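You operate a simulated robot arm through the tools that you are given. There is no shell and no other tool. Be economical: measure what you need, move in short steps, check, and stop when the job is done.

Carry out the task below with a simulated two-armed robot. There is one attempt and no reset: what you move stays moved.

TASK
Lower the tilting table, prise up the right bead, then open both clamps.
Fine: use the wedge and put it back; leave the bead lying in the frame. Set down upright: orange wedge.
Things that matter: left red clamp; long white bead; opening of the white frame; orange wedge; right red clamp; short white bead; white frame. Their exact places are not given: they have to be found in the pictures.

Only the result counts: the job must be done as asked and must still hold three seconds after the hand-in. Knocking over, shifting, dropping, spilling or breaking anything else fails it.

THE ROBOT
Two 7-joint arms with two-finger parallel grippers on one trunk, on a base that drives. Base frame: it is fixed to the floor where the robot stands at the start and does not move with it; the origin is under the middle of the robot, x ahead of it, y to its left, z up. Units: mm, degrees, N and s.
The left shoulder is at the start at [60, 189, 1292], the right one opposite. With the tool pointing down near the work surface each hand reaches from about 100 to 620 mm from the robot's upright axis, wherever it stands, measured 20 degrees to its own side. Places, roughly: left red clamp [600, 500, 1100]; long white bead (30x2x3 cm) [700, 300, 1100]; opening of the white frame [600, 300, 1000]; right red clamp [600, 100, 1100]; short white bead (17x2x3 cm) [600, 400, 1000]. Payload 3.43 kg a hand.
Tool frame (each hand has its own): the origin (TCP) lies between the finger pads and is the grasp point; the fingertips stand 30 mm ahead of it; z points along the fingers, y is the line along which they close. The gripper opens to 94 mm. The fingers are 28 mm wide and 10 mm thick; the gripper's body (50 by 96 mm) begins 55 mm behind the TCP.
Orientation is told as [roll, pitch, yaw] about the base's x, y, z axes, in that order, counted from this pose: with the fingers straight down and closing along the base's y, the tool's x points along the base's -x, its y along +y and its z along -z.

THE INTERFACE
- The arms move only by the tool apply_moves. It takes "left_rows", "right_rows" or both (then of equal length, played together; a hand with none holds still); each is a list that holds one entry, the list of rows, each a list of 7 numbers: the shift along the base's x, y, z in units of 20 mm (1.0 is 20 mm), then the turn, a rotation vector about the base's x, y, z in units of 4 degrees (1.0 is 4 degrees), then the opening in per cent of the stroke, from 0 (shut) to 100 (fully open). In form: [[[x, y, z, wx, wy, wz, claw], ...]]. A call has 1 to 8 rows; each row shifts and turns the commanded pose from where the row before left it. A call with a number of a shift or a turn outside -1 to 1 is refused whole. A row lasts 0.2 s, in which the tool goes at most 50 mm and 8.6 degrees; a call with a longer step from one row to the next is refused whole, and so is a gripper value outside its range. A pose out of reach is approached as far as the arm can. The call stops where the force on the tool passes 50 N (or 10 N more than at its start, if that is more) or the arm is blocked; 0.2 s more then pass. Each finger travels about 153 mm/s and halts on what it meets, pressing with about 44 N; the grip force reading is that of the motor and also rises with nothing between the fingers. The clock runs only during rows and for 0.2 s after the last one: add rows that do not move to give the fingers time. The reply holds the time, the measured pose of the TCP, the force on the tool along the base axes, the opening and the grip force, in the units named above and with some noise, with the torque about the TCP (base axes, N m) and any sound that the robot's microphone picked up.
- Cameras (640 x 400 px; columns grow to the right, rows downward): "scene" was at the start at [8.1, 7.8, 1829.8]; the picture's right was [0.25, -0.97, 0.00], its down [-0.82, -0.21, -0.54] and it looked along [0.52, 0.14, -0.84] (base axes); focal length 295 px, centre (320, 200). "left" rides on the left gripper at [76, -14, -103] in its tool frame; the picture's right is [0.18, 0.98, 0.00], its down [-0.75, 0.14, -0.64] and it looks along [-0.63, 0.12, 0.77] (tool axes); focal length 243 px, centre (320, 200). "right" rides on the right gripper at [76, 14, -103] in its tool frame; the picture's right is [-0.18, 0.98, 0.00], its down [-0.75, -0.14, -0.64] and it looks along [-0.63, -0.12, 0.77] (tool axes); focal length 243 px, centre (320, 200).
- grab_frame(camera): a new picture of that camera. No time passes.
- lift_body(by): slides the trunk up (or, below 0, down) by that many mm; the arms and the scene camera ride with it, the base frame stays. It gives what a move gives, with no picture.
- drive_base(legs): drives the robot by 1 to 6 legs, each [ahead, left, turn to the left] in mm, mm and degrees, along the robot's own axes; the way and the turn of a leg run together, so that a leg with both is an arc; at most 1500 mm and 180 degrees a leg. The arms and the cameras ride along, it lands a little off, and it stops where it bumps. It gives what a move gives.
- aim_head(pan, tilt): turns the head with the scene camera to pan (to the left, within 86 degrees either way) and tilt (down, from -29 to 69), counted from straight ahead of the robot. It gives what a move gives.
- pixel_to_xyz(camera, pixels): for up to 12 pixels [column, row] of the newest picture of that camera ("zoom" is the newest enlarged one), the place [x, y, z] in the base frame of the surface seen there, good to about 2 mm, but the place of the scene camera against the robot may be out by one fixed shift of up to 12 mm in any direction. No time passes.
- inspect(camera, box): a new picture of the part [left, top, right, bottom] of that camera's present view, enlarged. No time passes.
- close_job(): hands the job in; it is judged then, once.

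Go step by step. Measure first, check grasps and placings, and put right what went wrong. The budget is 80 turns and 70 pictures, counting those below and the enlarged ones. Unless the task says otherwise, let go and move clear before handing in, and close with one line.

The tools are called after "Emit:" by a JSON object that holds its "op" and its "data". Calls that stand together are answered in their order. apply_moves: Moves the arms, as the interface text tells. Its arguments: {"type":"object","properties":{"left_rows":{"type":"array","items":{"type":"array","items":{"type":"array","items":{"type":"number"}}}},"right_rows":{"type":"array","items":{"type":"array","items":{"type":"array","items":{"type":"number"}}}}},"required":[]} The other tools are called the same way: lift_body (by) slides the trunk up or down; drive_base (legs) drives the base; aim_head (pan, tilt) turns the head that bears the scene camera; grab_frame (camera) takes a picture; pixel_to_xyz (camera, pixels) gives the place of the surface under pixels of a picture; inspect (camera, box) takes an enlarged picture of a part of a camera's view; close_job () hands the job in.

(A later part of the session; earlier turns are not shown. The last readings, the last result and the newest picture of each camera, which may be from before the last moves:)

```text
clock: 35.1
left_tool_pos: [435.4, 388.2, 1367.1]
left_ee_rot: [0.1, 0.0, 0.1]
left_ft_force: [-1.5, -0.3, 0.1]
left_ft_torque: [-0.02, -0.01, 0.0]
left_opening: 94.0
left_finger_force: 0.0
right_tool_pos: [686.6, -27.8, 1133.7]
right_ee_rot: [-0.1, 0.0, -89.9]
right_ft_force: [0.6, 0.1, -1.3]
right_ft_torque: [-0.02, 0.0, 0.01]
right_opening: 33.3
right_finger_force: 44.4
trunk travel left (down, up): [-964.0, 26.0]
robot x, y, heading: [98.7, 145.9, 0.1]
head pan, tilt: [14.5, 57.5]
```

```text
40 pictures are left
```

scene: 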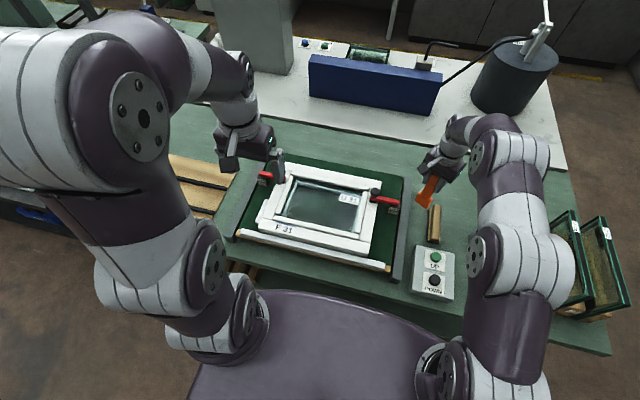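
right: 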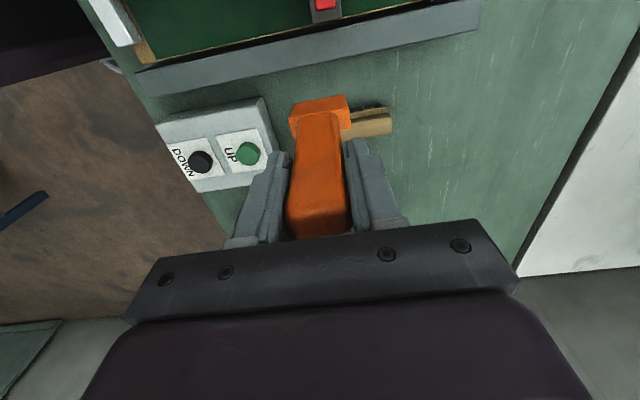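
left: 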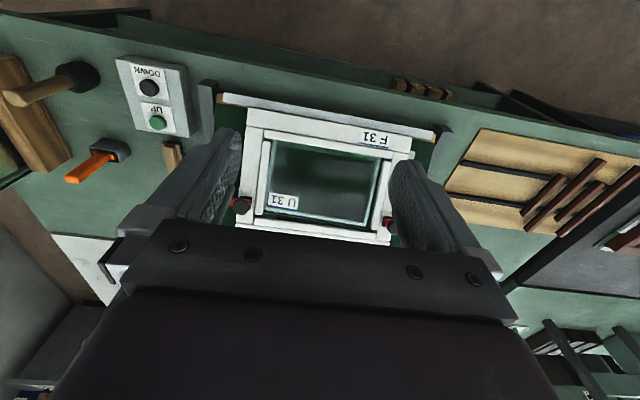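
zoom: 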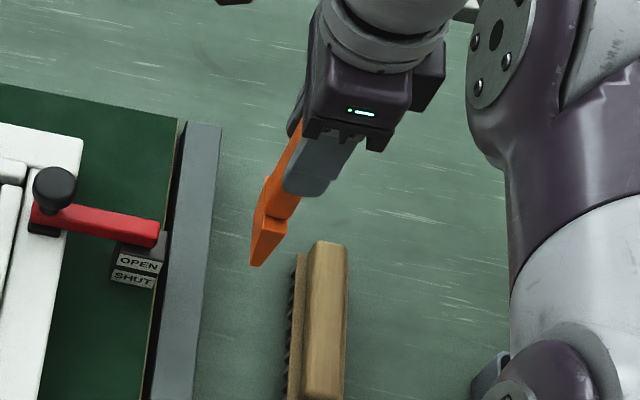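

The wedge now shows in profile: the blade tapers to a thin tip at zoom (253,263). I'll measure its points in the tool.

Emit:
{"op": "pixel_to_xyz", "data": {"camera": "zoom", "pixels": [[256, 260], [262, 245], [280, 228], [270, 222], [260, 225], [264, 192], [288, 218], [285, 200]]}}

Emit:
{"op": "pixel_to_xyz", "data": {"camera": "right", "pixels": [[320, 100], [294, 108], [346, 98], [320, 106], [294, 133], [349, 126], [320, 118], [292, 120]]}}

Emit:
{"op": "pixel_to_xyz", "data": {"camera": "scene", "pixels": [[371, 195], [364, 209], [359, 228], [363, 230], [361, 233], [355, 232], [366, 193], [372, 207], [350, 217], [375, 193], [399, 200], [394, 237]]}}

```text
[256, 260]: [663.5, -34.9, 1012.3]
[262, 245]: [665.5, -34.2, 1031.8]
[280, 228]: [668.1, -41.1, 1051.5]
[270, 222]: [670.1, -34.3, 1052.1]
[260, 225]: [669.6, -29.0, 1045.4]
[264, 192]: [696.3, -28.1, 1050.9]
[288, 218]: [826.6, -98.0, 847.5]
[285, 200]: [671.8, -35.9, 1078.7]
```

```text
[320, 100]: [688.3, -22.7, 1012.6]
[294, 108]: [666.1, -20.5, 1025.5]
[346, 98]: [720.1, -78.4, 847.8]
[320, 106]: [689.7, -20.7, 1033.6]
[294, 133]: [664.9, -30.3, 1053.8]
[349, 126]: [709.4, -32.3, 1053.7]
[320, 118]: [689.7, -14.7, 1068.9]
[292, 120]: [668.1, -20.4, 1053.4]
```

```text
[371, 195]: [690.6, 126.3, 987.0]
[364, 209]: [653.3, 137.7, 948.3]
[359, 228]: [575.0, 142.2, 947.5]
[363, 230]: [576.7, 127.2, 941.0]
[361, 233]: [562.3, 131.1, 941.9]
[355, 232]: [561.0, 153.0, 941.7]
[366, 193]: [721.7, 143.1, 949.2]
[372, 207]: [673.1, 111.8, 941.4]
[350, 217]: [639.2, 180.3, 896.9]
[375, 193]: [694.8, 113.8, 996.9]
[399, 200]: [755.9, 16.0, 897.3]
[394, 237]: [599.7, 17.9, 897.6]
```

The wedge's flat face is on +y (y≈TCP+7.5), its tip about 122 mm below the TCP and its slope on -y. Now a tight zoom on the bead and gap.

Emit:
{"op": "inspect", "data": {"camera": "scene", "box": [350, 188, 376, 206]}}

Emit:
{"op": "inspect", "data": {"camera": "scene", "box": [343, 210, 375, 240]}}

Emit:
{"op": "pixel_to_xyz", "data": {"camera": "zoom", "pixels": [[320, 100], [320, 130], [340, 130], [360, 130], [380, 130], [400, 130], [420, 130], [440, 130], [300, 130], [280, 130], [260, 130], [240, 130]]}}

```text
16.00 times, centred on (363, 197) of scene
```

zoom: 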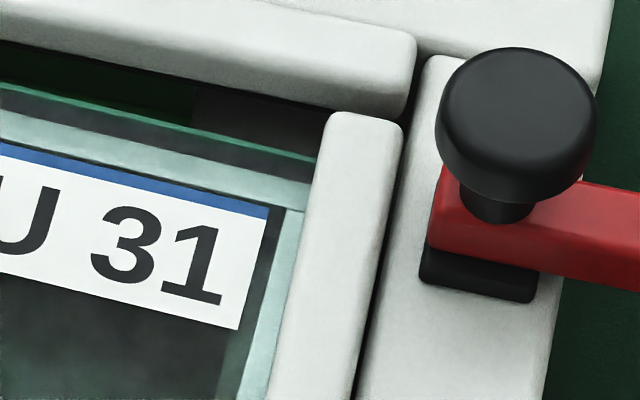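

```text
13.33 times, centred on (359, 225) of scene
```

zoom: 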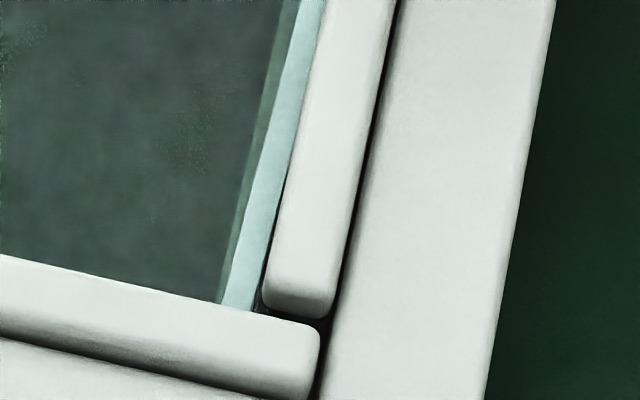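

```text
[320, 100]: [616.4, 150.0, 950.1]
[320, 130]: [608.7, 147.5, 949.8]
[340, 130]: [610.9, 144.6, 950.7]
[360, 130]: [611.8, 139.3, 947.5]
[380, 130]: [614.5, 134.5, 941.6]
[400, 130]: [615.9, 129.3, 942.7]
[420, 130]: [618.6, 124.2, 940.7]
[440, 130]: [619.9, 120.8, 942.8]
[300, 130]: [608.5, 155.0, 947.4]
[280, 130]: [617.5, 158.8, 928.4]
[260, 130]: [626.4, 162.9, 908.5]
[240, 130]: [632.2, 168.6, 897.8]
```

The gap between bead and frame is about 2-3 mm wide at true y≈148, with the frame top at ≈945 and bead top at ≈952. I'll bring the wedge over the bead's middle (x≈640), staying above and clear of the clamp knob.

Emit:
{"op": "apply_moves", "data": {"right_rows": [[[-0.8, 0, 0.5, 0, 0, 0, 0], [-0.8, 0, 0.5, 0, 0, 0, 0], [-0.75, 0.5, 0, 0, 0, 0, 0], [0, 1, 0, 0, 0, 0, 0], [0, 1, 0, 0, 0, 0, 0], [0, 1, 0, 0, 0, 0, 0], [0, 1, 0, 0, 0, 0, 0], [0, 1, 0, 0, 0, 0, 0]]]}}

Emit:
{"op": "apply_moves", "data": {"right_rows": [[[0, 1, 0, 0, 0, 0, 0], [0, 1, 0, 0, 0, 0, 0], [0, 0.8, -0.5, 0, 0, 0, 0], [0, 0, -1, 0, 0, 0, 0], [0, 0, -1, 0, 0, 0, 0], [0, 0, 0, 0, 0, 0, 0]]]}}

Emit:
{"op": "grab_frame", "data": {"camera": "right"}}

Emit:
{"op": "inspect", "data": {"camera": "scene", "box": [340, 165, 400, 235]}}

```text
clock: 36.9
left_tool_pos: [435.8, 388.4, 1367.3]
left_ee_rot: [0.0, 0.1, 0.1]
left_ft_force: [0.4, 0.4, -0.2]
left_ft_torque: [-0.02, 0.01, 0.02]
left_opening: 94.0
left_finger_force: 0.0
right_tool_pos: [639.9, 82.2, 1152.8]
right_ee_rot: [0.0, 0.1, -90.0]
right_ft_force: [-0.7, 0.6, -0.2]
right_ft_torque: [-0.06, -0.04, 0.02]
right_opening: 33.6
right_finger_force: 43.7
trunk travel left (down, up): [-964.0, 26.0]
robot x, y, heading: [98.2, 150.1, 0.1]
head pan, tilt: [14.5, 57.5]
```

```text
clock: 38.3
left_tool_pos: [436.8, 388.4, 1368.1]
left_ee_rot: [0.0, 0.0, 0.1]
left_ft_force: [-0.5, 0.9, 0.0]
left_ft_torque: [0.03, -0.04, -0.05]
left_opening: 94.2
left_finger_force: 0.1
right_tool_pos: [639.5, 136.6, 1102.4]
right_ee_rot: [0.0, 0.0, -90.0]
right_ft_force: [-0.1, -0.4, -0.4]
right_ft_torque: [0.0, 0.01, 0.0]
right_opening: 33.2
right_finger_force: 44.3
trunk travel left (down, up): [-964.0, 26.0]
robot x, y, heading: [103.1, 146.9, 0.0]
head pan, tilt: [14.5, 57.5]
```

```text
37 pictures are left
```

right: 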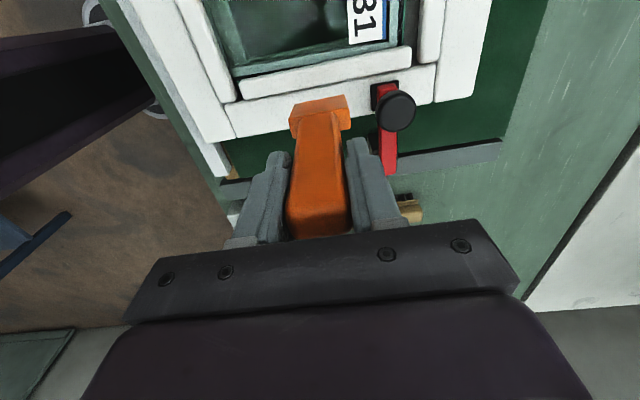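

```text
5.71 times, centred on (370, 200) of scene
```

zoom: 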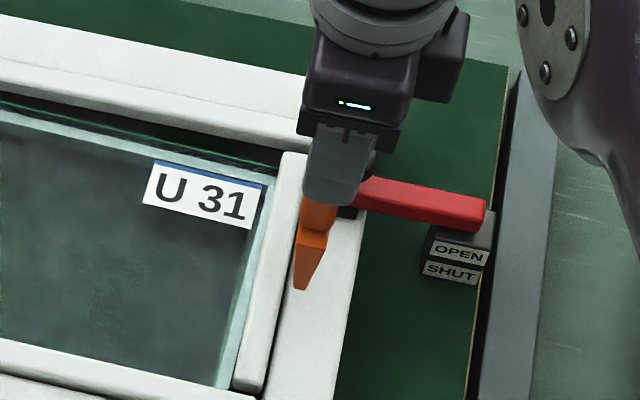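

The wedge is over the frame beside the bead. A tight right-camera zoom will give tip and gap in the same camera.

Emit:
{"op": "inspect", "data": {"camera": "right", "box": [280, 60, 350, 110]}}

Emit:
{"op": "pixel_to_xyz", "data": {"camera": "zoom", "pixels": [[100, 230], [100, 240], [100, 250], [100, 260], [100, 270], [100, 220], [100, 210], [100, 150], [320, 280], [320, 290], [320, 300], [320, 310]]}}

```text
8.00 times, centred on (315, 85) of right
```

zoom: 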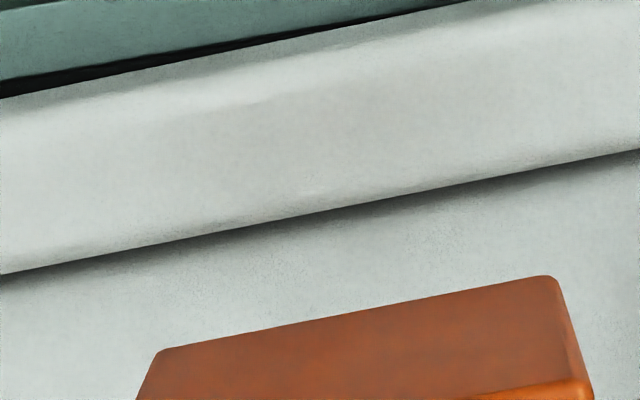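

```text
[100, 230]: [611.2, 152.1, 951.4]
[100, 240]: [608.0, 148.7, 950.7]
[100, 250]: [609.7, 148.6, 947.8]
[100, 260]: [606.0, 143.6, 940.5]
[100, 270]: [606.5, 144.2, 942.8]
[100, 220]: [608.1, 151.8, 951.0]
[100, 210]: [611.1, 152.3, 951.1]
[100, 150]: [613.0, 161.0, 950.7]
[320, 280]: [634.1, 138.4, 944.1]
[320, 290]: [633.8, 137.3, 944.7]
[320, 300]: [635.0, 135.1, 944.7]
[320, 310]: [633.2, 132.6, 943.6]
```

The bead's outer face is at y≈148 and the frame's edge at ≈145. Now the wedge tip.

Emit:
{"op": "pixel_to_xyz", "data": {"camera": "zoom", "pixels": [[350, 318], [350, 322], [350, 330], [350, 345], [350, 370], [200, 350], [500, 294], [500, 310], [165, 352], [550, 282]]}}

Emit:
{"op": "inspect", "data": {"camera": "scene", "box": [358, 195, 384, 220]}}

```text
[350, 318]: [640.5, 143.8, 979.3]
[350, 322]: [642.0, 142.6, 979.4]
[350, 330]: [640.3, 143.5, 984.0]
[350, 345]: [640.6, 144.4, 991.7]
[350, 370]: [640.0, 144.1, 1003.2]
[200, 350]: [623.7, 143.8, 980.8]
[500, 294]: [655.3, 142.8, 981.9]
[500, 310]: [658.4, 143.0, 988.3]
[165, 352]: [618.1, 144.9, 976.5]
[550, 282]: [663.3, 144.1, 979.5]
```

```text
16.00 times, centred on (371, 208) of scene
```

zoom: 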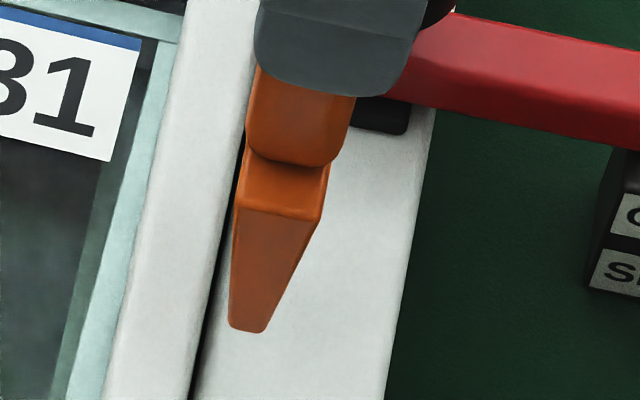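

The flat face is at TCP+7.2 and the tip at TCP-123.4. The tip looks several mm thick, so I'll measure its thickness and the gap.

Emit:
{"op": "pixel_to_xyz", "data": {"camera": "zoom", "pixels": [[233, 315], [265, 315], [250, 325], [238, 240], [310, 240], [205, 330], [200, 330], [195, 330], [210, 330], [215, 330], [190, 330], [220, 340]]}}

Emit:
{"op": "inspect", "data": {"camera": "scene", "box": [356, 216, 368, 234]}}

Emit:
{"op": "pixel_to_xyz", "data": {"camera": "zoom", "pixels": [[300, 150], [310, 150], [320, 150], [330, 150], [340, 150], [350, 150], [360, 150], [370, 150], [380, 150], [390, 150], [400, 150], [420, 150]]}}

```text
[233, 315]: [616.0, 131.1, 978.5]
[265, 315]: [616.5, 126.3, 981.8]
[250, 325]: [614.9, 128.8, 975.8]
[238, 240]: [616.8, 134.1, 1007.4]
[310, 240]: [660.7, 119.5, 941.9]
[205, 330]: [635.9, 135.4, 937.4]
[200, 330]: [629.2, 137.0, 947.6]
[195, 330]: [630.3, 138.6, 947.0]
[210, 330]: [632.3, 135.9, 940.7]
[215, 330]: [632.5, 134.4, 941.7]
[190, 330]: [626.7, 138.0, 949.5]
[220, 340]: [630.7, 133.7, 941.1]
```

```text
16.00 times, centred on (362, 225) of scene
```

zoom: 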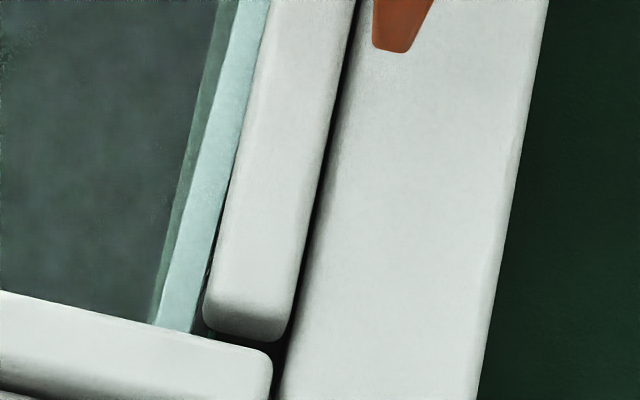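

```text
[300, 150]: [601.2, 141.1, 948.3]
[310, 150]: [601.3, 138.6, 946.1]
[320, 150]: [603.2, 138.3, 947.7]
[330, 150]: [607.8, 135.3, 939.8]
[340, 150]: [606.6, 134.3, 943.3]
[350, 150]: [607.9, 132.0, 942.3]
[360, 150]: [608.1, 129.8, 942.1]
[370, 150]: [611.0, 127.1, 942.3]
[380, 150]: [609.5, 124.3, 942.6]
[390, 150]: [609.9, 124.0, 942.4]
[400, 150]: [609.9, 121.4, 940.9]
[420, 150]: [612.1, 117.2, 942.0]
```

The tip is about 6.5 mm thick and the gap about 2.5 mm at y≈148.5, with both corners rounded. I'll line the tip up on the gap (flat face at y≈151) and press down gently.

Emit:
{"op": "apply_moves", "data": {"right_rows": [[[0, 0.38, -0.6, 0, 0, 0, 0], [0, 0, -0.6, 0, 0, 0, 0], [0, 0, -0.2, 0, 0, 0, 0], [0, 0, -0.2, 0, 0, 0, 0], [0, 0, -0.2, 0, 0, 0, 0], [0, 0, -0.1, 0, 0, 0, 0], [0, 0, -0.1, 0, 0, 0, 0], [0, 0, 0, 0, 0, 0, 0]]]}}

Emit:
{"op": "inspect", "data": {"camera": "scene", "box": [358, 195, 384, 220]}}

```text
clock: 40.1
left_tool_pos: [433.6, 388.4, 1368.1]
left_ee_rot: [0.0, -0.2, 0.1]
left_ft_force: [0.3, -0.3, 0.6]
left_ft_torque: [0.03, 0.01, 0.0]
left_opening: 94.2
left_finger_force: 0.0
right_tool_pos: [638.1, 144.9, 1065.6]
right_ee_rot: [0.3, 0.0, -89.8]
right_ft_force: [4.2, 1.7, 31.4]
right_ft_torque: [0.33, -0.82, 0.01]
right_opening: 33.4
right_finger_force: 43.8
trunk travel left (down, up): [-964.0, 26.0]
robot x, y, heading: [101.5, 147.5, 0.3]
head pan, tilt: [14.5, 57.5]
```

```text
16.00 times, centred on (371, 208) of scene
```

zoom: 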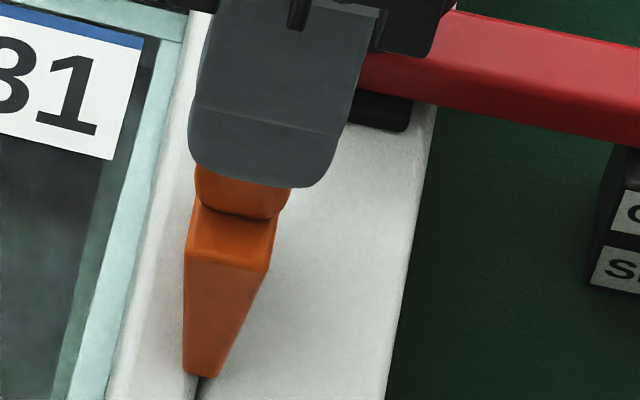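

There is 31 N of contact with the tip at z≈942, just at the groove. I'll push a bit more.

Emit:
{"op": "apply_moves", "data": {"right_rows": [[[0, 0, -0.1, 0, 0, 0, 0], [0, 0, -0.1, 0, 0, 0, 0], [0, 0, -0.1, 0, 0, 0, 0], [0, 0, -0.1, 0, 0, 0, 0], [0, 0, 0, 0, 0, 0, 0]]]}}

Emit:
{"op": "grab_frame", "data": {"camera": "right"}}

```text
clock: 41.3
left_tool_pos: [431.7, 389.4, 1368.8]
left_ee_rot: [0.0, 0.0, 0.1]
left_ft_force: [0.2, -0.1, -0.1]
left_ft_torque: [0.0, 0.02, 0.02]
left_opening: 93.7
left_finger_force: 0.0
right_tool_pos: [638.0, 144.7, 1057.1]
right_ee_rot: [0.2, 0.0, -89.8]
right_ft_force: [4.0, 0.0, 31.8]
right_ft_torque: [0.12, -0.81, 0.01]
right_opening: 33.3
right_finger_force: 43.9
trunk travel left (down, up): [-964.0, 26.0]
robot x, y, heading: [101.4, 146.8, -0.1]
head pan, tilt: [14.5, 57.5]
```

```text
31 pictures are left
```

right: 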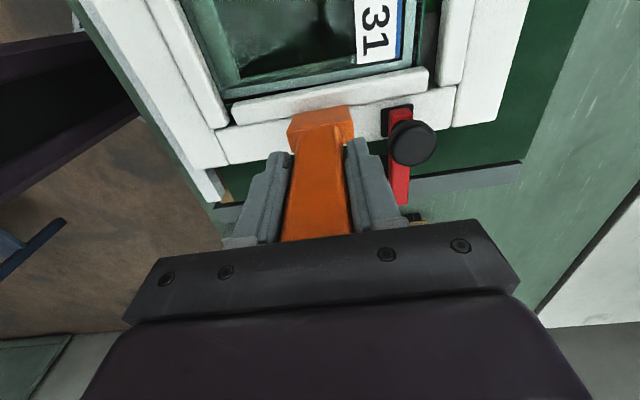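

The hand went 8.5 mm deeper at the same force, so either the wedge entered or it slipped in the grip. Measuring the block against the TCP.

Emit:
{"op": "inspect", "data": {"camera": "right", "box": [270, 80, 370, 160]}}

Emit:
{"op": "pixel_to_xyz", "data": {"camera": "right", "pixels": [[320, 112], [320, 115], [320, 120], [290, 145], [352, 136], [350, 125], [292, 130], [320, 105], [320, 108], [400, 80], [260, 108]]}}

```text
5.00 times, centred on (320, 120) of right
```

zoom: 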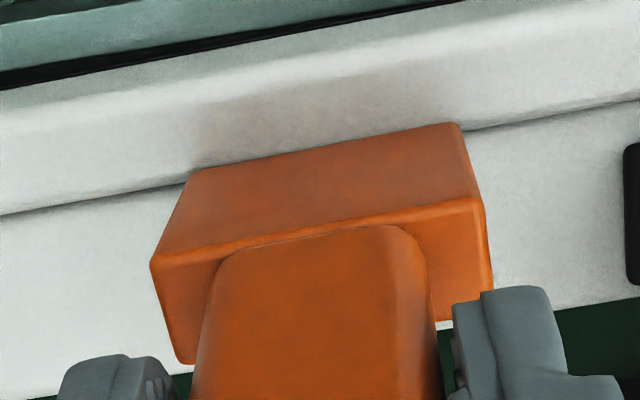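

```text
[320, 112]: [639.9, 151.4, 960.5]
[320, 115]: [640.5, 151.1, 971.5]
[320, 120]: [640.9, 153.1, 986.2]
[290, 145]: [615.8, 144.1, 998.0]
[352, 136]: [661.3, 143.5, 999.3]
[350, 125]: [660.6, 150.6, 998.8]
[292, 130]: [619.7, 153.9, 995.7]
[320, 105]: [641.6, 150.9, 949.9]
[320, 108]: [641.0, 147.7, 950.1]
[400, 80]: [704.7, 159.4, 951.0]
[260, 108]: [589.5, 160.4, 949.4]
```

The tip is resting on the bead's top edge (shelf at 997, so tip ≈953), and the wedge slid about 19 mm up in the grip. I'll lift off, shift 4 mm outward and come down again with small steps.

Emit:
{"op": "apply_moves", "data": {"right_rows": [[[0, 0, 0.5, 0, 0, 0, 0], [0, -0.2, 0, 0, 0, 0, 0], [0, 0, -0.4, 0, 0, 0, 0], [0, 0, -0.2, 0, 0, 0, 0], [0, 0, -0.1, 0, 0, 0, 0], [0, 0, -0.1, 0, 0, 0, 0], [0, 0, 0, 0, 0, 0, 0]]]}}

Emit:
{"op": "apply_moves", "data": {"right_rows": [[[0, 0, -0.1, 0, 0, 0, 0], [0, 0, 0, 0, 0, 0, 0]]]}}

Emit:
{"op": "apply_moves", "data": {"right_rows": [[[0, 0, -0.1, 0, 0, 0, 0], [0, 0, 0, 0, 0, 0, 0]]]}}

```text
clock: 42.9
left_tool_pos: [433.5, 388.0, 1369.1]
left_ee_rot: [-0.1, 0.0, 0.1]
left_ft_force: [0.0, 0.2, 0.1]
left_ft_torque: [0.0, -0.01, 0.02]
left_opening: 94.4
left_finger_force: 0.1
right_tool_pos: [639.1, 141.1, 1051.8]
right_ee_rot: [0.3, 0.1, -89.8]
right_ft_force: [2.6, -3.1, 22.1]
right_ft_torque: [-0.25, 0.18, 0.0]
right_opening: 33.3
right_finger_force: 44.3
trunk travel left (down, up): [-964.0, 26.0]
robot x, y, heading: [99.0, 149.8, 0.2]
head pan, tilt: [14.5, 57.5]
```

```text
clock: 43.5
left_tool_pos: [434.0, 388.0, 1368.4]
left_ee_rot: [0.0, -0.1, 0.1]
left_ft_force: [0.0, 0.3, 0.3]
left_ft_torque: [-0.01, 0.0, 0.01]
left_opening: 94.2
left_finger_force: 0.0
right_tool_pos: [639.4, 142.7, 1050.1]
right_ee_rot: [0.3, 0.0, -90.1]
right_ft_force: [4.3, 2.0, 30.6]
right_ft_torque: [0.2, 0.04, -0.05]
right_opening: 33.3
right_finger_force: 44.3
trunk travel left (down, up): [-964.0, 26.0]
robot x, y, heading: [101.8, 153.2, 0.4]
head pan, tilt: [14.5, 57.5]
```

```text
clock: 44.1
left_tool_pos: [431.8, 390.0, 1369.4]
left_ee_rot: [0.0, -0.1, 0.2]
left_ft_force: [-0.1, 0.4, 0.1]
left_ft_torque: [0.0, -0.01, -0.03]
left_opening: 94.1
left_finger_force: 0.0
right_tool_pos: [638.5, 141.8, 1048.6]
right_ee_rot: [0.3, 0.2, -89.9]
right_ft_force: [6.3, 3.6, 39.9]
right_ft_torque: [0.33, 0.11, -0.08]
right_opening: 33.2
right_finger_force: 44.3
trunk travel left (down, up): [-964.0, 26.0]
robot x, y, heading: [97.4, 149.8, 0.2]
head pan, tilt: [14.5, 57.5]
```

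Contact is now at tip ≈944-946, lower than the bead top, and the force rose to 40 N. I'll look at where the tip sits.

Emit:
{"op": "inspect", "data": {"camera": "scene", "box": [354, 198, 380, 223]}}

Emit:
{"op": "inspect", "data": {"camera": "right", "box": [270, 80, 370, 160]}}

Emit:
{"op": "pixel_to_xyz", "data": {"camera": "zoom", "pixels": [[160, 280], [480, 220], [330, 170], [330, 200], [165, 300], [485, 240], [100, 150], [560, 70], [330, 155]]}}

```text
16.00 times, centred on (367, 210) of scene
```

zoom: 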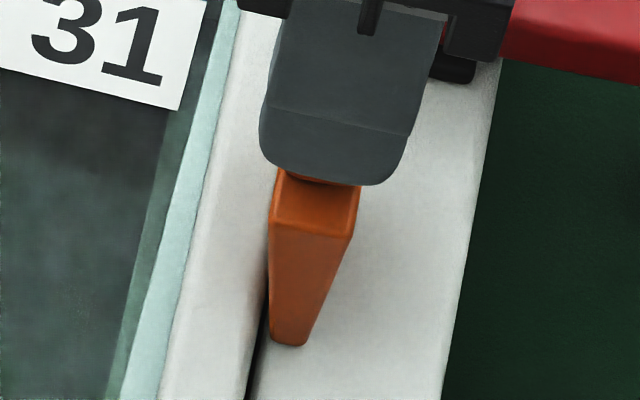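

```text
5.00 times, centred on (320, 120) of right
```

zoom: 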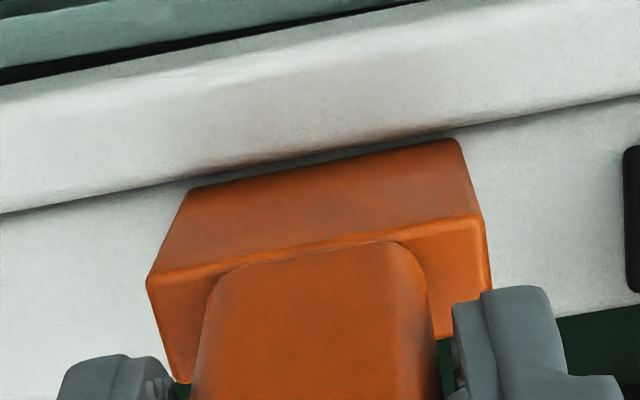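

```text
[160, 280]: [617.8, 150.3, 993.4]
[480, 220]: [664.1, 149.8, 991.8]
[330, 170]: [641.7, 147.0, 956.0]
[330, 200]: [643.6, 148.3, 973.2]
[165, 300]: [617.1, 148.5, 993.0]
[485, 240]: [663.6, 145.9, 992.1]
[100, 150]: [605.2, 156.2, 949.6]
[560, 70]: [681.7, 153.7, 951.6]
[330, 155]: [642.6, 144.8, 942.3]
```

The tip now rests on the frame right at the gap's edge, with the flat face at y≈147, just touching the bead's side. I'll keep slight downforce and push inward (+y) so that it bites into the gap.

Emit:
{"op": "apply_moves", "data": {"right_rows": [[[0, 0, 0.1, 0, 0, 0, 0], [0, 0.1, 0, 0, 0, 0, 0], [0, 0.1, 0, 0, 0, 0, 0], [0, 0.1, 0, 0, 0, 0, 0], [0, 0, 0, 0, 0, 0, 0]]]}}

Emit:
{"op": "apply_moves", "data": {"right_rows": [[[0, 0.1, 0, 0, 0, 0, 0], [0, 0.1, 0, 0, 0, 0, 0], [0, 0, -0.1, 0, 0, 0, 0], [0, 0, 0, 0, 0, 0, 0]]]}}

```text
clock: 45.3
left_tool_pos: [432.5, 386.8, 1370.3]
left_ee_rot: [0.1, 0.0, 0.1]
left_ft_force: [0.4, -0.1, -0.8]
left_ft_torque: [0.0, -0.02, 0.03]
left_opening: 94.2
left_finger_force: 0.0
right_tool_pos: [634.9, 145.6, 1047.1]
right_ee_rot: [0.0, 0.1, -89.9]
right_ft_force: [3.0, -7.7, 28.1]
right_ft_torque: [-0.77, -0.1, 0.03]
right_opening: 33.1
right_finger_force: 44.1
trunk travel left (down, up): [-964.0, 26.0]
robot x, y, heading: [99.3, 146.8, 0.2]
head pan, tilt: [14.5, 57.5]
```

```text
clock: 46.3
left_tool_pos: [430.7, 388.0, 1370.8]
left_ee_rot: [0.1, -0.2, 0.0]
left_ft_force: [-0.4, 0.2, 0.1]
left_ft_torque: [0.02, 0.01, -0.01]
left_opening: 94.0
left_finger_force: 0.1
right_tool_pos: [636.9, 150.7, 1046.8]
right_ee_rot: [0.1, 0.1, -90.0]
right_ft_force: [-1.6, -9.9, 35.7]
right_ft_torque: [-1.13, 0.42, 0.0]
right_opening: 33.0
right_finger_force: 43.9
trunk travel left (down, up): [-964.0, 26.0]
robot x, y, heading: [102.0, 151.8, 0.0]
head pan, tilt: [14.5, 57.5]
```

TCP moved to y≈151 with -10 N side force and no rise, so the tip has pushed in or moved the bead. Checking.

Emit:
{"op": "inspect", "data": {"camera": "scene", "box": [350, 193, 386, 229]}}

Emit:
{"op": "inspect", "data": {"camera": "right", "box": [230, 60, 410, 160]}}

Emit:
{"op": "pixel_to_xyz", "data": {"camera": "zoom", "pixels": [[100, 165], [100, 185], [100, 205], [540, 80], [540, 100], [540, 120], [330, 190], [330, 210], [250, 230], [420, 205], [330, 175], [330, 150]]}}

```text
11.11 times, centred on (368, 211) of scene
```

zoom: 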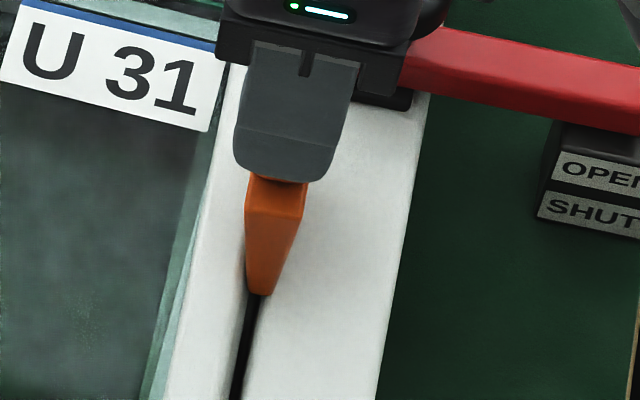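

```text
3.56 times, centred on (320, 110) of right
```

zoom: 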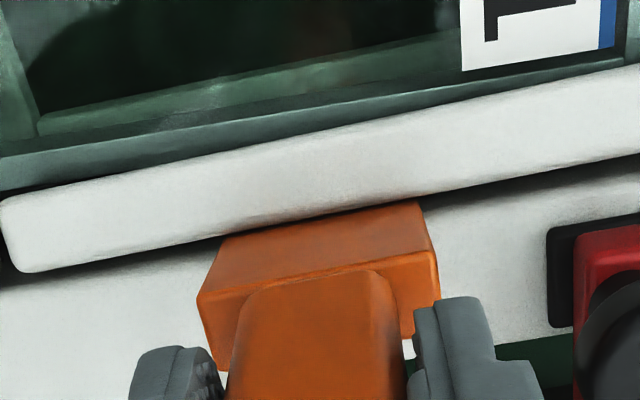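

```text
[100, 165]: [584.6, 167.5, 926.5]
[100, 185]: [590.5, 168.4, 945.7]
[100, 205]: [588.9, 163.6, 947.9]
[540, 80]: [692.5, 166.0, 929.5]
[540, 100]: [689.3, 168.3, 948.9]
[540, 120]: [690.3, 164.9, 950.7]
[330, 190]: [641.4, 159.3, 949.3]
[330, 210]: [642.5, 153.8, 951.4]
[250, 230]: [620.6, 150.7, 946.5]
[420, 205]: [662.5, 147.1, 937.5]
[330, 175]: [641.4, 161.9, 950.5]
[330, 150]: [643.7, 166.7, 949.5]
```

The bead has moved inward and the gap opened to about 5-6 mm at the wedge. I'll press the wedge down into it.

Emit:
{"op": "apply_moves", "data": {"right_rows": [[[0, 0, -0.1, 0, 0, 0, 0], [0, 0, -0.1, 0, 0, 0, 0], [0, 0, -0.1, 0, 0, 0, 0], [0, 0, 0, 0, 0, 0, 0]]]}}

Emit:
{"op": "inspect", "data": {"camera": "scene", "box": [350, 193, 386, 229]}}

```text
clock: 46.8
left_tool_pos: [432.4, 388.0, 1369.6]
left_ee_rot: [-0.1, -0.1, 0.1]
left_ft_force: [0.1, 0.4, 0.2]
left_ft_torque: [0.02, 0.0, -0.02]
left_opening: 94.1
left_finger_force: 0.1
right_tool_pos: [639.8, 151.7, 1048.1]
right_ee_rot: [0.5, 0.1, -89.9]
right_ft_force: [-10.1, -5.1, 31.2]
right_ft_torque: [-0.82, 1.33, -0.01]
right_opening: 33.5
right_finger_force: 44.0
trunk travel left (down, up): [-964.0, 26.0]
robot x, y, heading: [102.5, 146.3, 0.1]
head pan, tilt: [14.5, 57.5]
stopped in row 2 (right hand): the force on the tool passed its limit at 52 N (the readings are from after the stop); the commanded pose is now the measured one
```

```text
11.11 times, centred on (368, 211) of scene
```

zoom: 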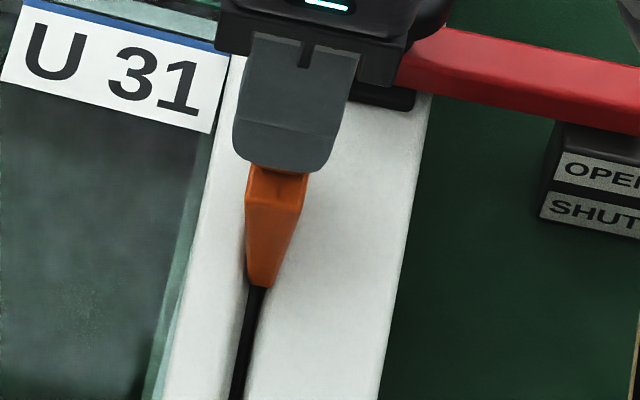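

The gap now nearly matches the tip width (pixels 247-268). I'll nudge 2 mm inward and press again.

Emit:
{"op": "apply_moves", "data": {"right_rows": [[[0, 0.1, 0.05, 0, 0, 0, 0], [0, 0.05, 0, 0, 0, 0, 0], [0, 0, -0.1, 0, 0, 0, 0], [0, 0, -0.1, 0, 0, 0, 0], [0, 0, 0, 0, 0, 0, 0]]]}}

Emit:
{"op": "apply_moves", "data": {"right_rows": [[[0, 0.1, 0, 0, 0, 0, 0], [0, 0, -0.1, 0, 0, 0, 0], [0, 0, -0.1, 0, 0, 0, 0], [0, 0, 0, 0, 0, 0, 0]]]}}

Emit:
{"op": "inspect", "data": {"camera": "scene", "box": [350, 193, 386, 229]}}

```text
clock: 48.0
left_tool_pos: [434.2, 387.1, 1368.0]
left_ee_rot: [-0.1, -0.2, 0.1]
left_ft_force: [-0.5, -0.6, 0.8]
left_ft_torque: [0.0, -0.01, 0.0]
left_opening: 93.7
left_finger_force: 0.1
right_tool_pos: [639.9, 155.3, 1041.3]
right_ee_rot: [0.3, 0.1, -90.0]
right_ft_force: [-1.2, 0.5, -0.4]
right_ft_torque: [0.01, -0.02, -0.01]
right_opening: 33.0
right_finger_force: 43.9
trunk travel left (down, up): [-964.0, 26.0]
robot x, y, heading: [97.8, 149.2, 0.2]
head pan, tilt: [14.5, 57.5]
```

```text
clock: 49.0
left_tool_pos: [436.0, 389.1, 1367.5]
left_ee_rot: [0.0, 0.0, 0.0]
left_ft_force: [0.0, -0.2, -0.6]
left_ft_torque: [0.01, 0.0, -0.01]
left_opening: 93.9
left_finger_force: 0.0
right_tool_pos: [642.4, 157.4, 1036.4]
right_ee_rot: [0.2, 0.2, -90.0]
right_ft_force: [0.8, 0.6, -0.5]
right_ft_torque: [0.03, 0.0, 0.02]
right_opening: 33.0
right_finger_force: 43.8
trunk travel left (down, up): [-964.0, 26.0]
robot x, y, heading: [98.4, 152.8, 0.1]
head pan, tilt: [14.5, 57.5]
```

```text
11.11 times, centred on (368, 211) of scene
```

zoom: 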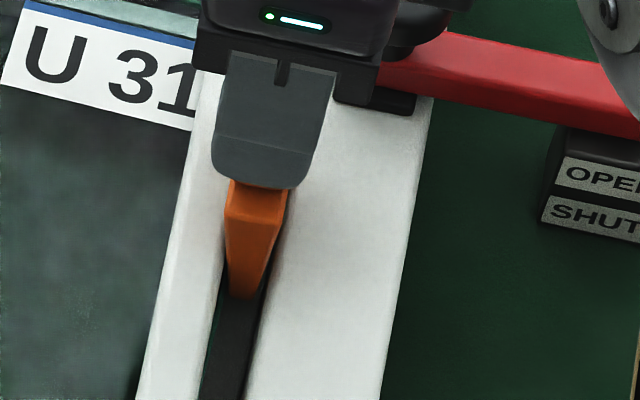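

The force fell to zero and the gap is about 12 mm wide: the bead is loose and slid inward. I'll look at the whole bead.

Emit:
{"op": "inspect", "data": {"camera": "scene", "box": [325, 175, 395, 245]}}

Emit:
{"op": "pixel_to_xyz", "data": {"camera": "zoom", "pixels": [[262, 340], [250, 340], [270, 340], [275, 250], [295, 250], [300, 130], [285, 200], [270, 300], [280, 320]]}}

```text
5.71 times, centred on (360, 210) of scene
```

zoom: 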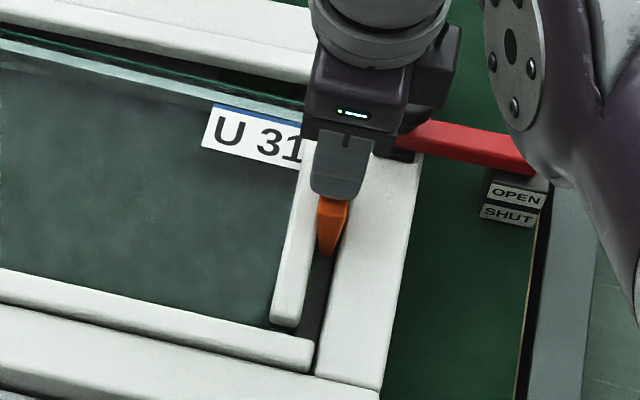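

```text
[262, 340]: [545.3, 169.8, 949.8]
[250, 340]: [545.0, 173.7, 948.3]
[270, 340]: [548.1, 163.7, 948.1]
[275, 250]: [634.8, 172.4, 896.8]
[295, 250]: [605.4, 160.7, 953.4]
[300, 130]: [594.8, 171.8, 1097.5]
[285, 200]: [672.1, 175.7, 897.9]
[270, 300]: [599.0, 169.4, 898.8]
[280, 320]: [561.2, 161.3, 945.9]
```

The bead reads z≈956 (corrected), about 3 mm above where it was. I'll query its top at several places to see whether it is lifted or tilted.

Emit:
{"op": "pixel_to_xyz", "data": {"camera": "zoom", "pixels": [[282, 310], [290, 310], [286, 290], [296, 290], [292, 270], [302, 270], [298, 240], [308, 240], [302, 210], [306, 190], [310, 180], [355, 300]]}}

Emit:
{"op": "grab_frame", "data": {"camera": "right"}}

Emit:
{"op": "pixel_to_xyz", "data": {"camera": "right", "pixels": [[240, 110], [260, 105], [290, 98], [320, 92], [350, 85], [380, 80], [400, 75], [420, 70], [300, 80], [250, 120]]}}

```text
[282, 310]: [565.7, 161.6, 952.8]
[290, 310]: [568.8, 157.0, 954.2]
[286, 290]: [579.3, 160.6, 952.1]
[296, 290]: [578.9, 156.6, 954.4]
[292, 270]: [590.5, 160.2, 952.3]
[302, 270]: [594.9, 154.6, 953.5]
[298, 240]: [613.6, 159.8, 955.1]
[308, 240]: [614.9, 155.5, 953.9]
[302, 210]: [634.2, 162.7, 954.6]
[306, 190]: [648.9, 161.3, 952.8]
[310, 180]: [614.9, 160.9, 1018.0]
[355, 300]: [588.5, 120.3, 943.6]
```

```text
22 pictures are left
```

right: 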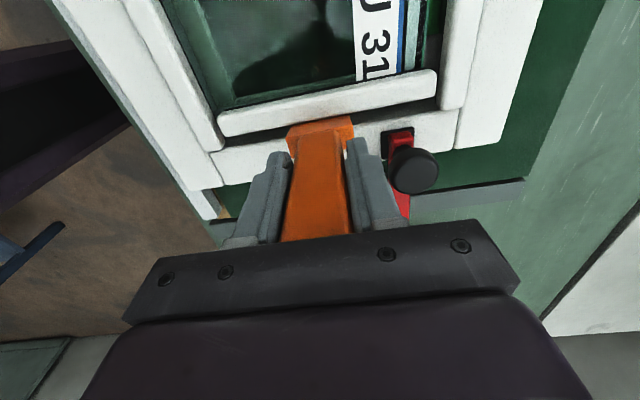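

```text
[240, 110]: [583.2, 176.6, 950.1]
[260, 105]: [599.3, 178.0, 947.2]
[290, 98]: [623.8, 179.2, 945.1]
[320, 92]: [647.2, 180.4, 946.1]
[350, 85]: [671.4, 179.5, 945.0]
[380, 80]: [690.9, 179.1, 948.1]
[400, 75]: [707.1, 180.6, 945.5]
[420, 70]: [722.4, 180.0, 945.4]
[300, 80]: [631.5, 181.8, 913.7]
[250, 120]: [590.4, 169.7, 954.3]
```

The bead top is up about 3 mm along its whole length, and it lies loose about 12 mm inside its seat, within the frame. I'll withdraw the wedge straight up.

Emit:
{"op": "apply_moves", "data": {"right_rows": [[[0, -0.1, 0.5, 0, 0, 0, 0], [0, 0, 1, 0, 0, 0, 0], [0, 0, 1, 0, 0, 0, 0], [0, 0, 1, 0, 0, 0, 0], [0, 0, 1, 0, 0, 0, 0], [0, 0, 1, 0, 0, 0, 0], [0, 0, 1, 0, 0, 0, 0], [0, 0, 1, 0, 0, 0, 0]]]}}

Emit:
{"op": "apply_moves", "data": {"right_rows": [[[0, -1, 0, 0, 0, 0, 0], [0, -1, 0, 0, 0, 1, 0], [0, -1, 0, 0, 0, 1, 0], [0, -1, 0, 0, 0, 1, 0], [0, -1, 0, 0, 0, 1, 0], [0, -1, 0, 0, 0, 1, 0], [0, -1, 0, 0, 0, 1, 0], [0, -1, 0, 0, 0, 1, 0]]]}}

Emit:
{"op": "inspect", "data": {"camera": "scene", "box": [315, 165, 405, 245]}}

Emit:
{"op": "pixel_to_xyz", "data": {"camera": "zoom", "pixels": [[265, 280], [272, 260], [280, 220], [290, 180], [295, 150], [300, 130]]}}

```text
clock: 50.8
left_tool_pos: [435.5, 388.9, 1367.8]
left_ee_rot: [-0.1, -0.1, 0.1]
left_ft_force: [0.2, 0.3, -0.1]
left_ft_torque: [0.0, -0.01, -0.03]
left_opening: 93.8
left_finger_force: 0.1
right_tool_pos: [640.2, 154.6, 1188.5]
right_ee_rot: [0.2, 0.1, -89.9]
right_ft_force: [-0.5, -0.5, -0.9]
right_ft_torque: [-0.03, -0.01, 0.03]
right_opening: 33.2
right_finger_force: 43.8
trunk travel left (down, up): [-964.0, 26.0]
robot x, y, heading: [101.9, 147.5, 0.0]
head pan, tilt: [14.5, 57.5]
```

```text
clock: 52.6
left_tool_pos: [436.2, 388.5, 1369.6]
left_ee_rot: [0.0, 0.1, 0.1]
left_ft_force: [0.2, 0.2, 0.0]
left_ft_torque: [0.02, -0.01, 0.05]
left_opening: 94.0
left_finger_force: 0.1
right_tool_pos: [640.8, -6.0, 1187.3]
right_ee_rot: [0.3, 0.1, -61.9]
right_ft_force: [0.3, -0.7, -0.4]
right_ft_torque: [0.02, -0.02, 0.03]
right_opening: 33.4
right_finger_force: 44.1
trunk travel left (down, up): [-964.0, 26.0]
robot x, y, heading: [98.1, 149.6, 0.2]
head pan, tilt: [14.5, 57.5]
```

```text
5.00 times, centred on (360, 205) of scene
```

zoom: 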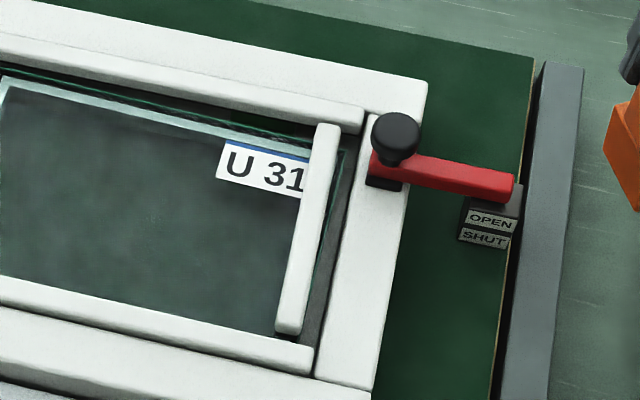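

```text
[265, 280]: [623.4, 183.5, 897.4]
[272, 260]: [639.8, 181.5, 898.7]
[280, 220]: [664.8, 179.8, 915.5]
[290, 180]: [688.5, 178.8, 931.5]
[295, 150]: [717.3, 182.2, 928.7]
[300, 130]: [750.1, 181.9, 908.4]
```

The bead lies loose in the frame. I'll finish turning the wedge back to yaw 0 and drive right to the sleeve.

Emit:
{"op": "apply_moves", "data": {"right_rows": [[[0, 0, 0, 0, 0, 1, 0], [0, 0, 0, 0, 0, 1, 0], [0, 0, 0, 0, 0, 1, 0], [0, 0, 0, 0, 0, 1, 0], [0, 0, 0, 0, 0, 1, 0], [0, 0, 0, 0, 0, 1, 0], [0, 0, 0, 0, 0, 1, 0], [0, 0, 0, 0, 0, 1, 0]]]}}

Emit:
{"op": "apply_moves", "data": {"right_rows": [[[0.8, 0, 0, 0, 0, 1, 0], [0.8, 0, 0, 0, 0, 1, 0], [0.65, 0, 0, 0, 0, 1, 0], [0, 0, 0, 0, 0, 1, 0], [0, 0, 0, 0, 0, 1, 0], [0, 0, 0, 0, 0, 1, 0], [0, 0, 0, 0, 0, 1, 0], [0, 0, 0, 0, 0, 0.5, 0]]]}}

Emit:
{"op": "drive_base", "data": {"legs": [[0, -260, 0]]}}

Emit:
{"op": "grab_frame", "data": {"camera": "right"}}

```text
clock: 54.4
left_tool_pos: [436.3, 388.4, 1368.0]
left_ee_rot: [0.0, 0.1, 0.2]
left_ft_force: [0.4, -0.7, -0.5]
left_ft_torque: [-0.02, -0.03, -0.01]
left_opening: 94.0
left_finger_force: 0.1
right_tool_pos: [641.3, -5.7, 1188.1]
right_ee_rot: [0.2, 0.0, -29.8]
right_ft_force: [1.1, 0.4, -0.2]
right_ft_torque: [0.02, -0.05, -0.01]
right_opening: 33.3
right_finger_force: 44.1
trunk travel left (down, up): [-964.0, 26.0]
robot x, y, heading: [100.9, 147.8, 0.4]
head pan, tilt: [14.5, 57.5]
```

```text
clock: 56.2
left_tool_pos: [436.1, 389.0, 1368.5]
left_ee_rot: [0.1, 0.0, 0.1]
left_ft_force: [-0.8, 0.8, 0.2]
left_ft_torque: [-0.02, 0.01, 0.01]
left_opening: 94.1
left_finger_force: 0.0
right_tool_pos: [685.4, -4.4, 1187.8]
right_ee_rot: [0.2, 0.1, 0.2]
right_ft_force: [-0.7, 0.2, -0.2]
right_ft_torque: [-0.04, -0.01, -0.02]
right_opening: 33.0
right_finger_force: 43.5
trunk travel left (down, up): [-964.0, 26.0]
robot x, y, heading: [99.1, 148.2, 0.1]
head pan, tilt: [14.5, 57.5]
```

```text
clock: 58.1
left_tool_pos: [435.5, 132.2, 1368.4]
left_ee_rot: [-0.2, 0.0, 0.0]
left_ft_force: [-0.1, 1.5, 0.7]
left_ft_torque: [-0.03, -0.01, 0.0]
left_opening: 93.9
left_finger_force: 0.1
right_tool_pos: [684.6, -262.0, 1188.4]
right_ee_rot: [0.2, 0.1, 0.1]
right_ft_force: [0.7, -0.3, -0.5]
right_ft_torque: [-0.03, -0.01, 0.02]
right_opening: 33.3
right_finger_force: 43.9
trunk travel left (down, up): [-964.0, 26.0]
robot x, y, heading: [97.9, -110.0, -0.0]
head pan, tilt: [14.5, 57.5]
```

```text
20 pictures are left
```

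right: 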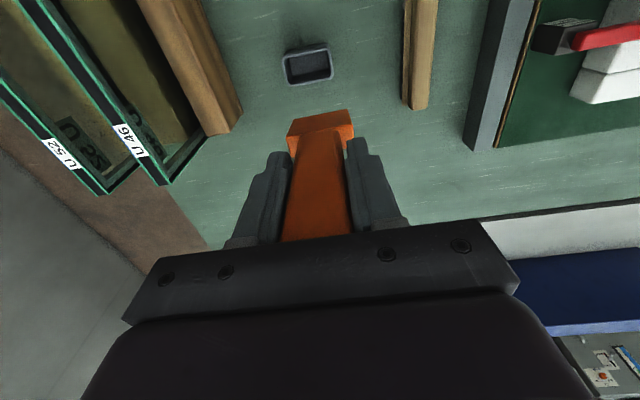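

The sleeve is at (308,65) and the wedge hangs at (320,125). I'll measure both in this picture.

Emit:
{"op": "inspect", "data": {"camera": "right", "box": [260, 35, 380, 165]}}

Emit:
{"op": "pixel_to_xyz", "data": {"camera": "right", "pixels": [[285, 54], [330, 46], [290, 83], [333, 76], [308, 49], [312, 80], [293, 124], [346, 112], [320, 119], [290, 140], [353, 132], [320, 130]]}}

```text
3.08 times, centred on (320, 100) of right
```

zoom: 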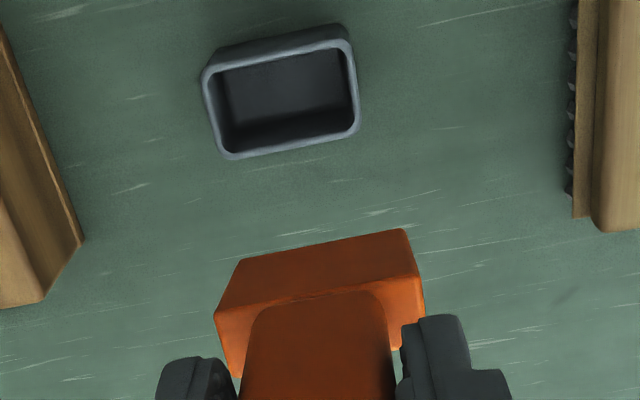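

```text
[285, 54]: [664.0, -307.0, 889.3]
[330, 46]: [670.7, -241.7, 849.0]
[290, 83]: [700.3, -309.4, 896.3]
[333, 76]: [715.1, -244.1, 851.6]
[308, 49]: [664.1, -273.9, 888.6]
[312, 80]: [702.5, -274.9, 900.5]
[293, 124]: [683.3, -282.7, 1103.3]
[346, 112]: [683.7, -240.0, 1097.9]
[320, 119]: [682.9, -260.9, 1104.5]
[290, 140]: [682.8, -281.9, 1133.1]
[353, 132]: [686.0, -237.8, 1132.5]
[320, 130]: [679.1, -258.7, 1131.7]
```

The sleeve centre is (683.5,-276) and the wedge block centre is at TCP+(0,1), with its shelf at TCP-56. Seating needs TCP ≈(681,-277.5,960), so I'll align and descend to just above.

Emit:
{"op": "apply_moves", "data": {"right_rows": [[[-0.18, -0.78, -0.5, 0, 0, 0, 0], [0, 0, -1, 0, 0, 0, 0], [0, 0, -1, 0, 0, 0, 0], [0, 0, -1, 0, 0, 0, 0], [0, 0, -1, 0, 0, 0, 0], [0, 0, -1, 0, 0, 0, 0], [0, 0, -1, 0, 0, 0, 0], [0, 0, -1, 0, 0, 0, 0]]]}}

Emit:
{"op": "inspect", "data": {"camera": "right", "box": [260, 50, 380, 165]}}

Emit:
{"op": "pixel_to_xyz", "data": {"camera": "zoom", "pixels": [[220, 200], [420, 200], [320, 150], [320, 180], [320, 200], [320, 220], [320, 240], [200, 250], [440, 250]]}}

```text
clock: 59.9
left_tool_pos: [437.4, 129.5, 1368.6]
left_ee_rot: [0.0, 0.0, -0.1]
left_ft_force: [0.0, 1.1, 0.6]
left_ft_torque: [-0.02, 0.01, -0.03]
left_opening: 93.9
left_finger_force: 0.0
right_tool_pos: [682.7, -279.3, 1036.2]
right_ee_rot: [0.2, 0.2, 0.1]
right_ft_force: [-0.5, 0.2, -0.5]
right_ft_torque: [-0.01, 0.0, 0.0]
right_opening: 33.1
right_finger_force: 43.7
trunk travel left (down, up): [-964.0, 26.0]
robot x, y, heading: [99.0, -111.4, 0.3]
head pan, tilt: [14.5, 57.5]
```

```text
3.48 times, centred on (320, 108) of right
```

zoom: 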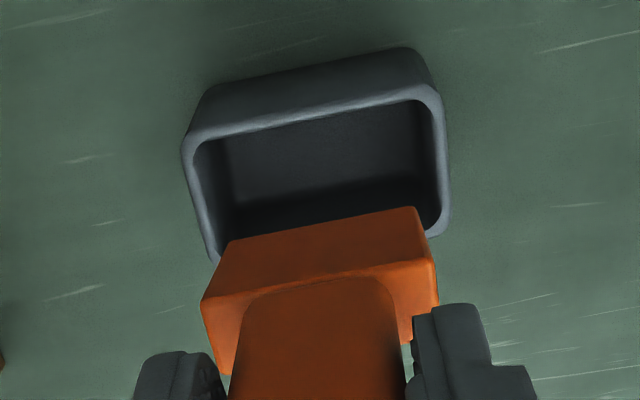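

```text
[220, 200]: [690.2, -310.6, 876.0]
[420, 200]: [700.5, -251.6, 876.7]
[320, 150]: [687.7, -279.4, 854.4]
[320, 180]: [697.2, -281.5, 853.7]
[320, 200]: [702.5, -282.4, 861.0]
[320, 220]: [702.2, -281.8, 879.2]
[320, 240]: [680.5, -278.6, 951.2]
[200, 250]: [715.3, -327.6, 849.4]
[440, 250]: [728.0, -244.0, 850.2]
```

The inner floor is at z≈854 and the wedge lines up with the opening. I'll nudge (-2,+2) and descend into it.

Emit:
{"op": "apply_moves", "data": {"right_rows": [[[-0.1, 0.1, -0.5, 0, 0, 0, 0], [0, 0, -0.9, 0, 0, 0, 0], [0, 0, -0.9, 0, 0, 0, 0], [0, 0, -0.7, 0, 0, 0, 0], [0, 0, -0.5, 0, 0, 0, 0], [0, 0, 0, 0, 0, 0, 0]]]}}

Emit:
{"op": "apply_moves", "data": {"right_rows": [[[0, 0, -0.15, 0, 0, 0, 0], [0, 0, -0.1, 0, 0, 0, 0], [0, 0, 0, 0, 0, 0, 0]]]}}

```text
clock: 61.3
left_tool_pos: [435.7, 129.2, 1368.1]
left_ee_rot: [0.0, 0.1, 0.0]
left_ft_force: [0.3, 0.5, -0.1]
left_ft_torque: [-0.03, -0.03, 0.02]
left_opening: 94.0
left_finger_force: 0.0
right_tool_pos: [681.3, -275.9, 967.9]
right_ee_rot: [0.3, 0.1, 0.0]
right_ft_force: [-0.4, -1.2, -0.9]
right_ft_torque: [-0.01, 0.0, 0.01]
right_opening: 33.4
right_finger_force: 43.6
trunk travel left (down, up): [-964.0, 26.0]
robot x, y, heading: [102.9, -112.3, -0.1]
head pan, tilt: [14.5, 57.5]
```

```text
clock: 62.1
left_tool_pos: [435.5, 129.9, 1368.4]
left_ee_rot: [0.0, 0.0, 0.0]
left_ft_force: [1.0, -0.1, 0.1]
left_ft_torque: [0.01, 0.0, -0.02]
left_opening: 93.9
left_finger_force: 0.0
right_tool_pos: [680.4, -278.8, 964.0]
right_ee_rot: [0.1, 0.1, 0.1]
right_ft_force: [0.2, -0.1, -0.7]
right_ft_torque: [-0.06, -0.01, -0.02]
right_opening: 33.3
right_finger_force: 44.1
trunk travel left (down, up): [-964.0, 26.0]
robot x, y, heading: [99.7, -116.1, -0.1]
head pan, tilt: [14.5, 57.5]
```

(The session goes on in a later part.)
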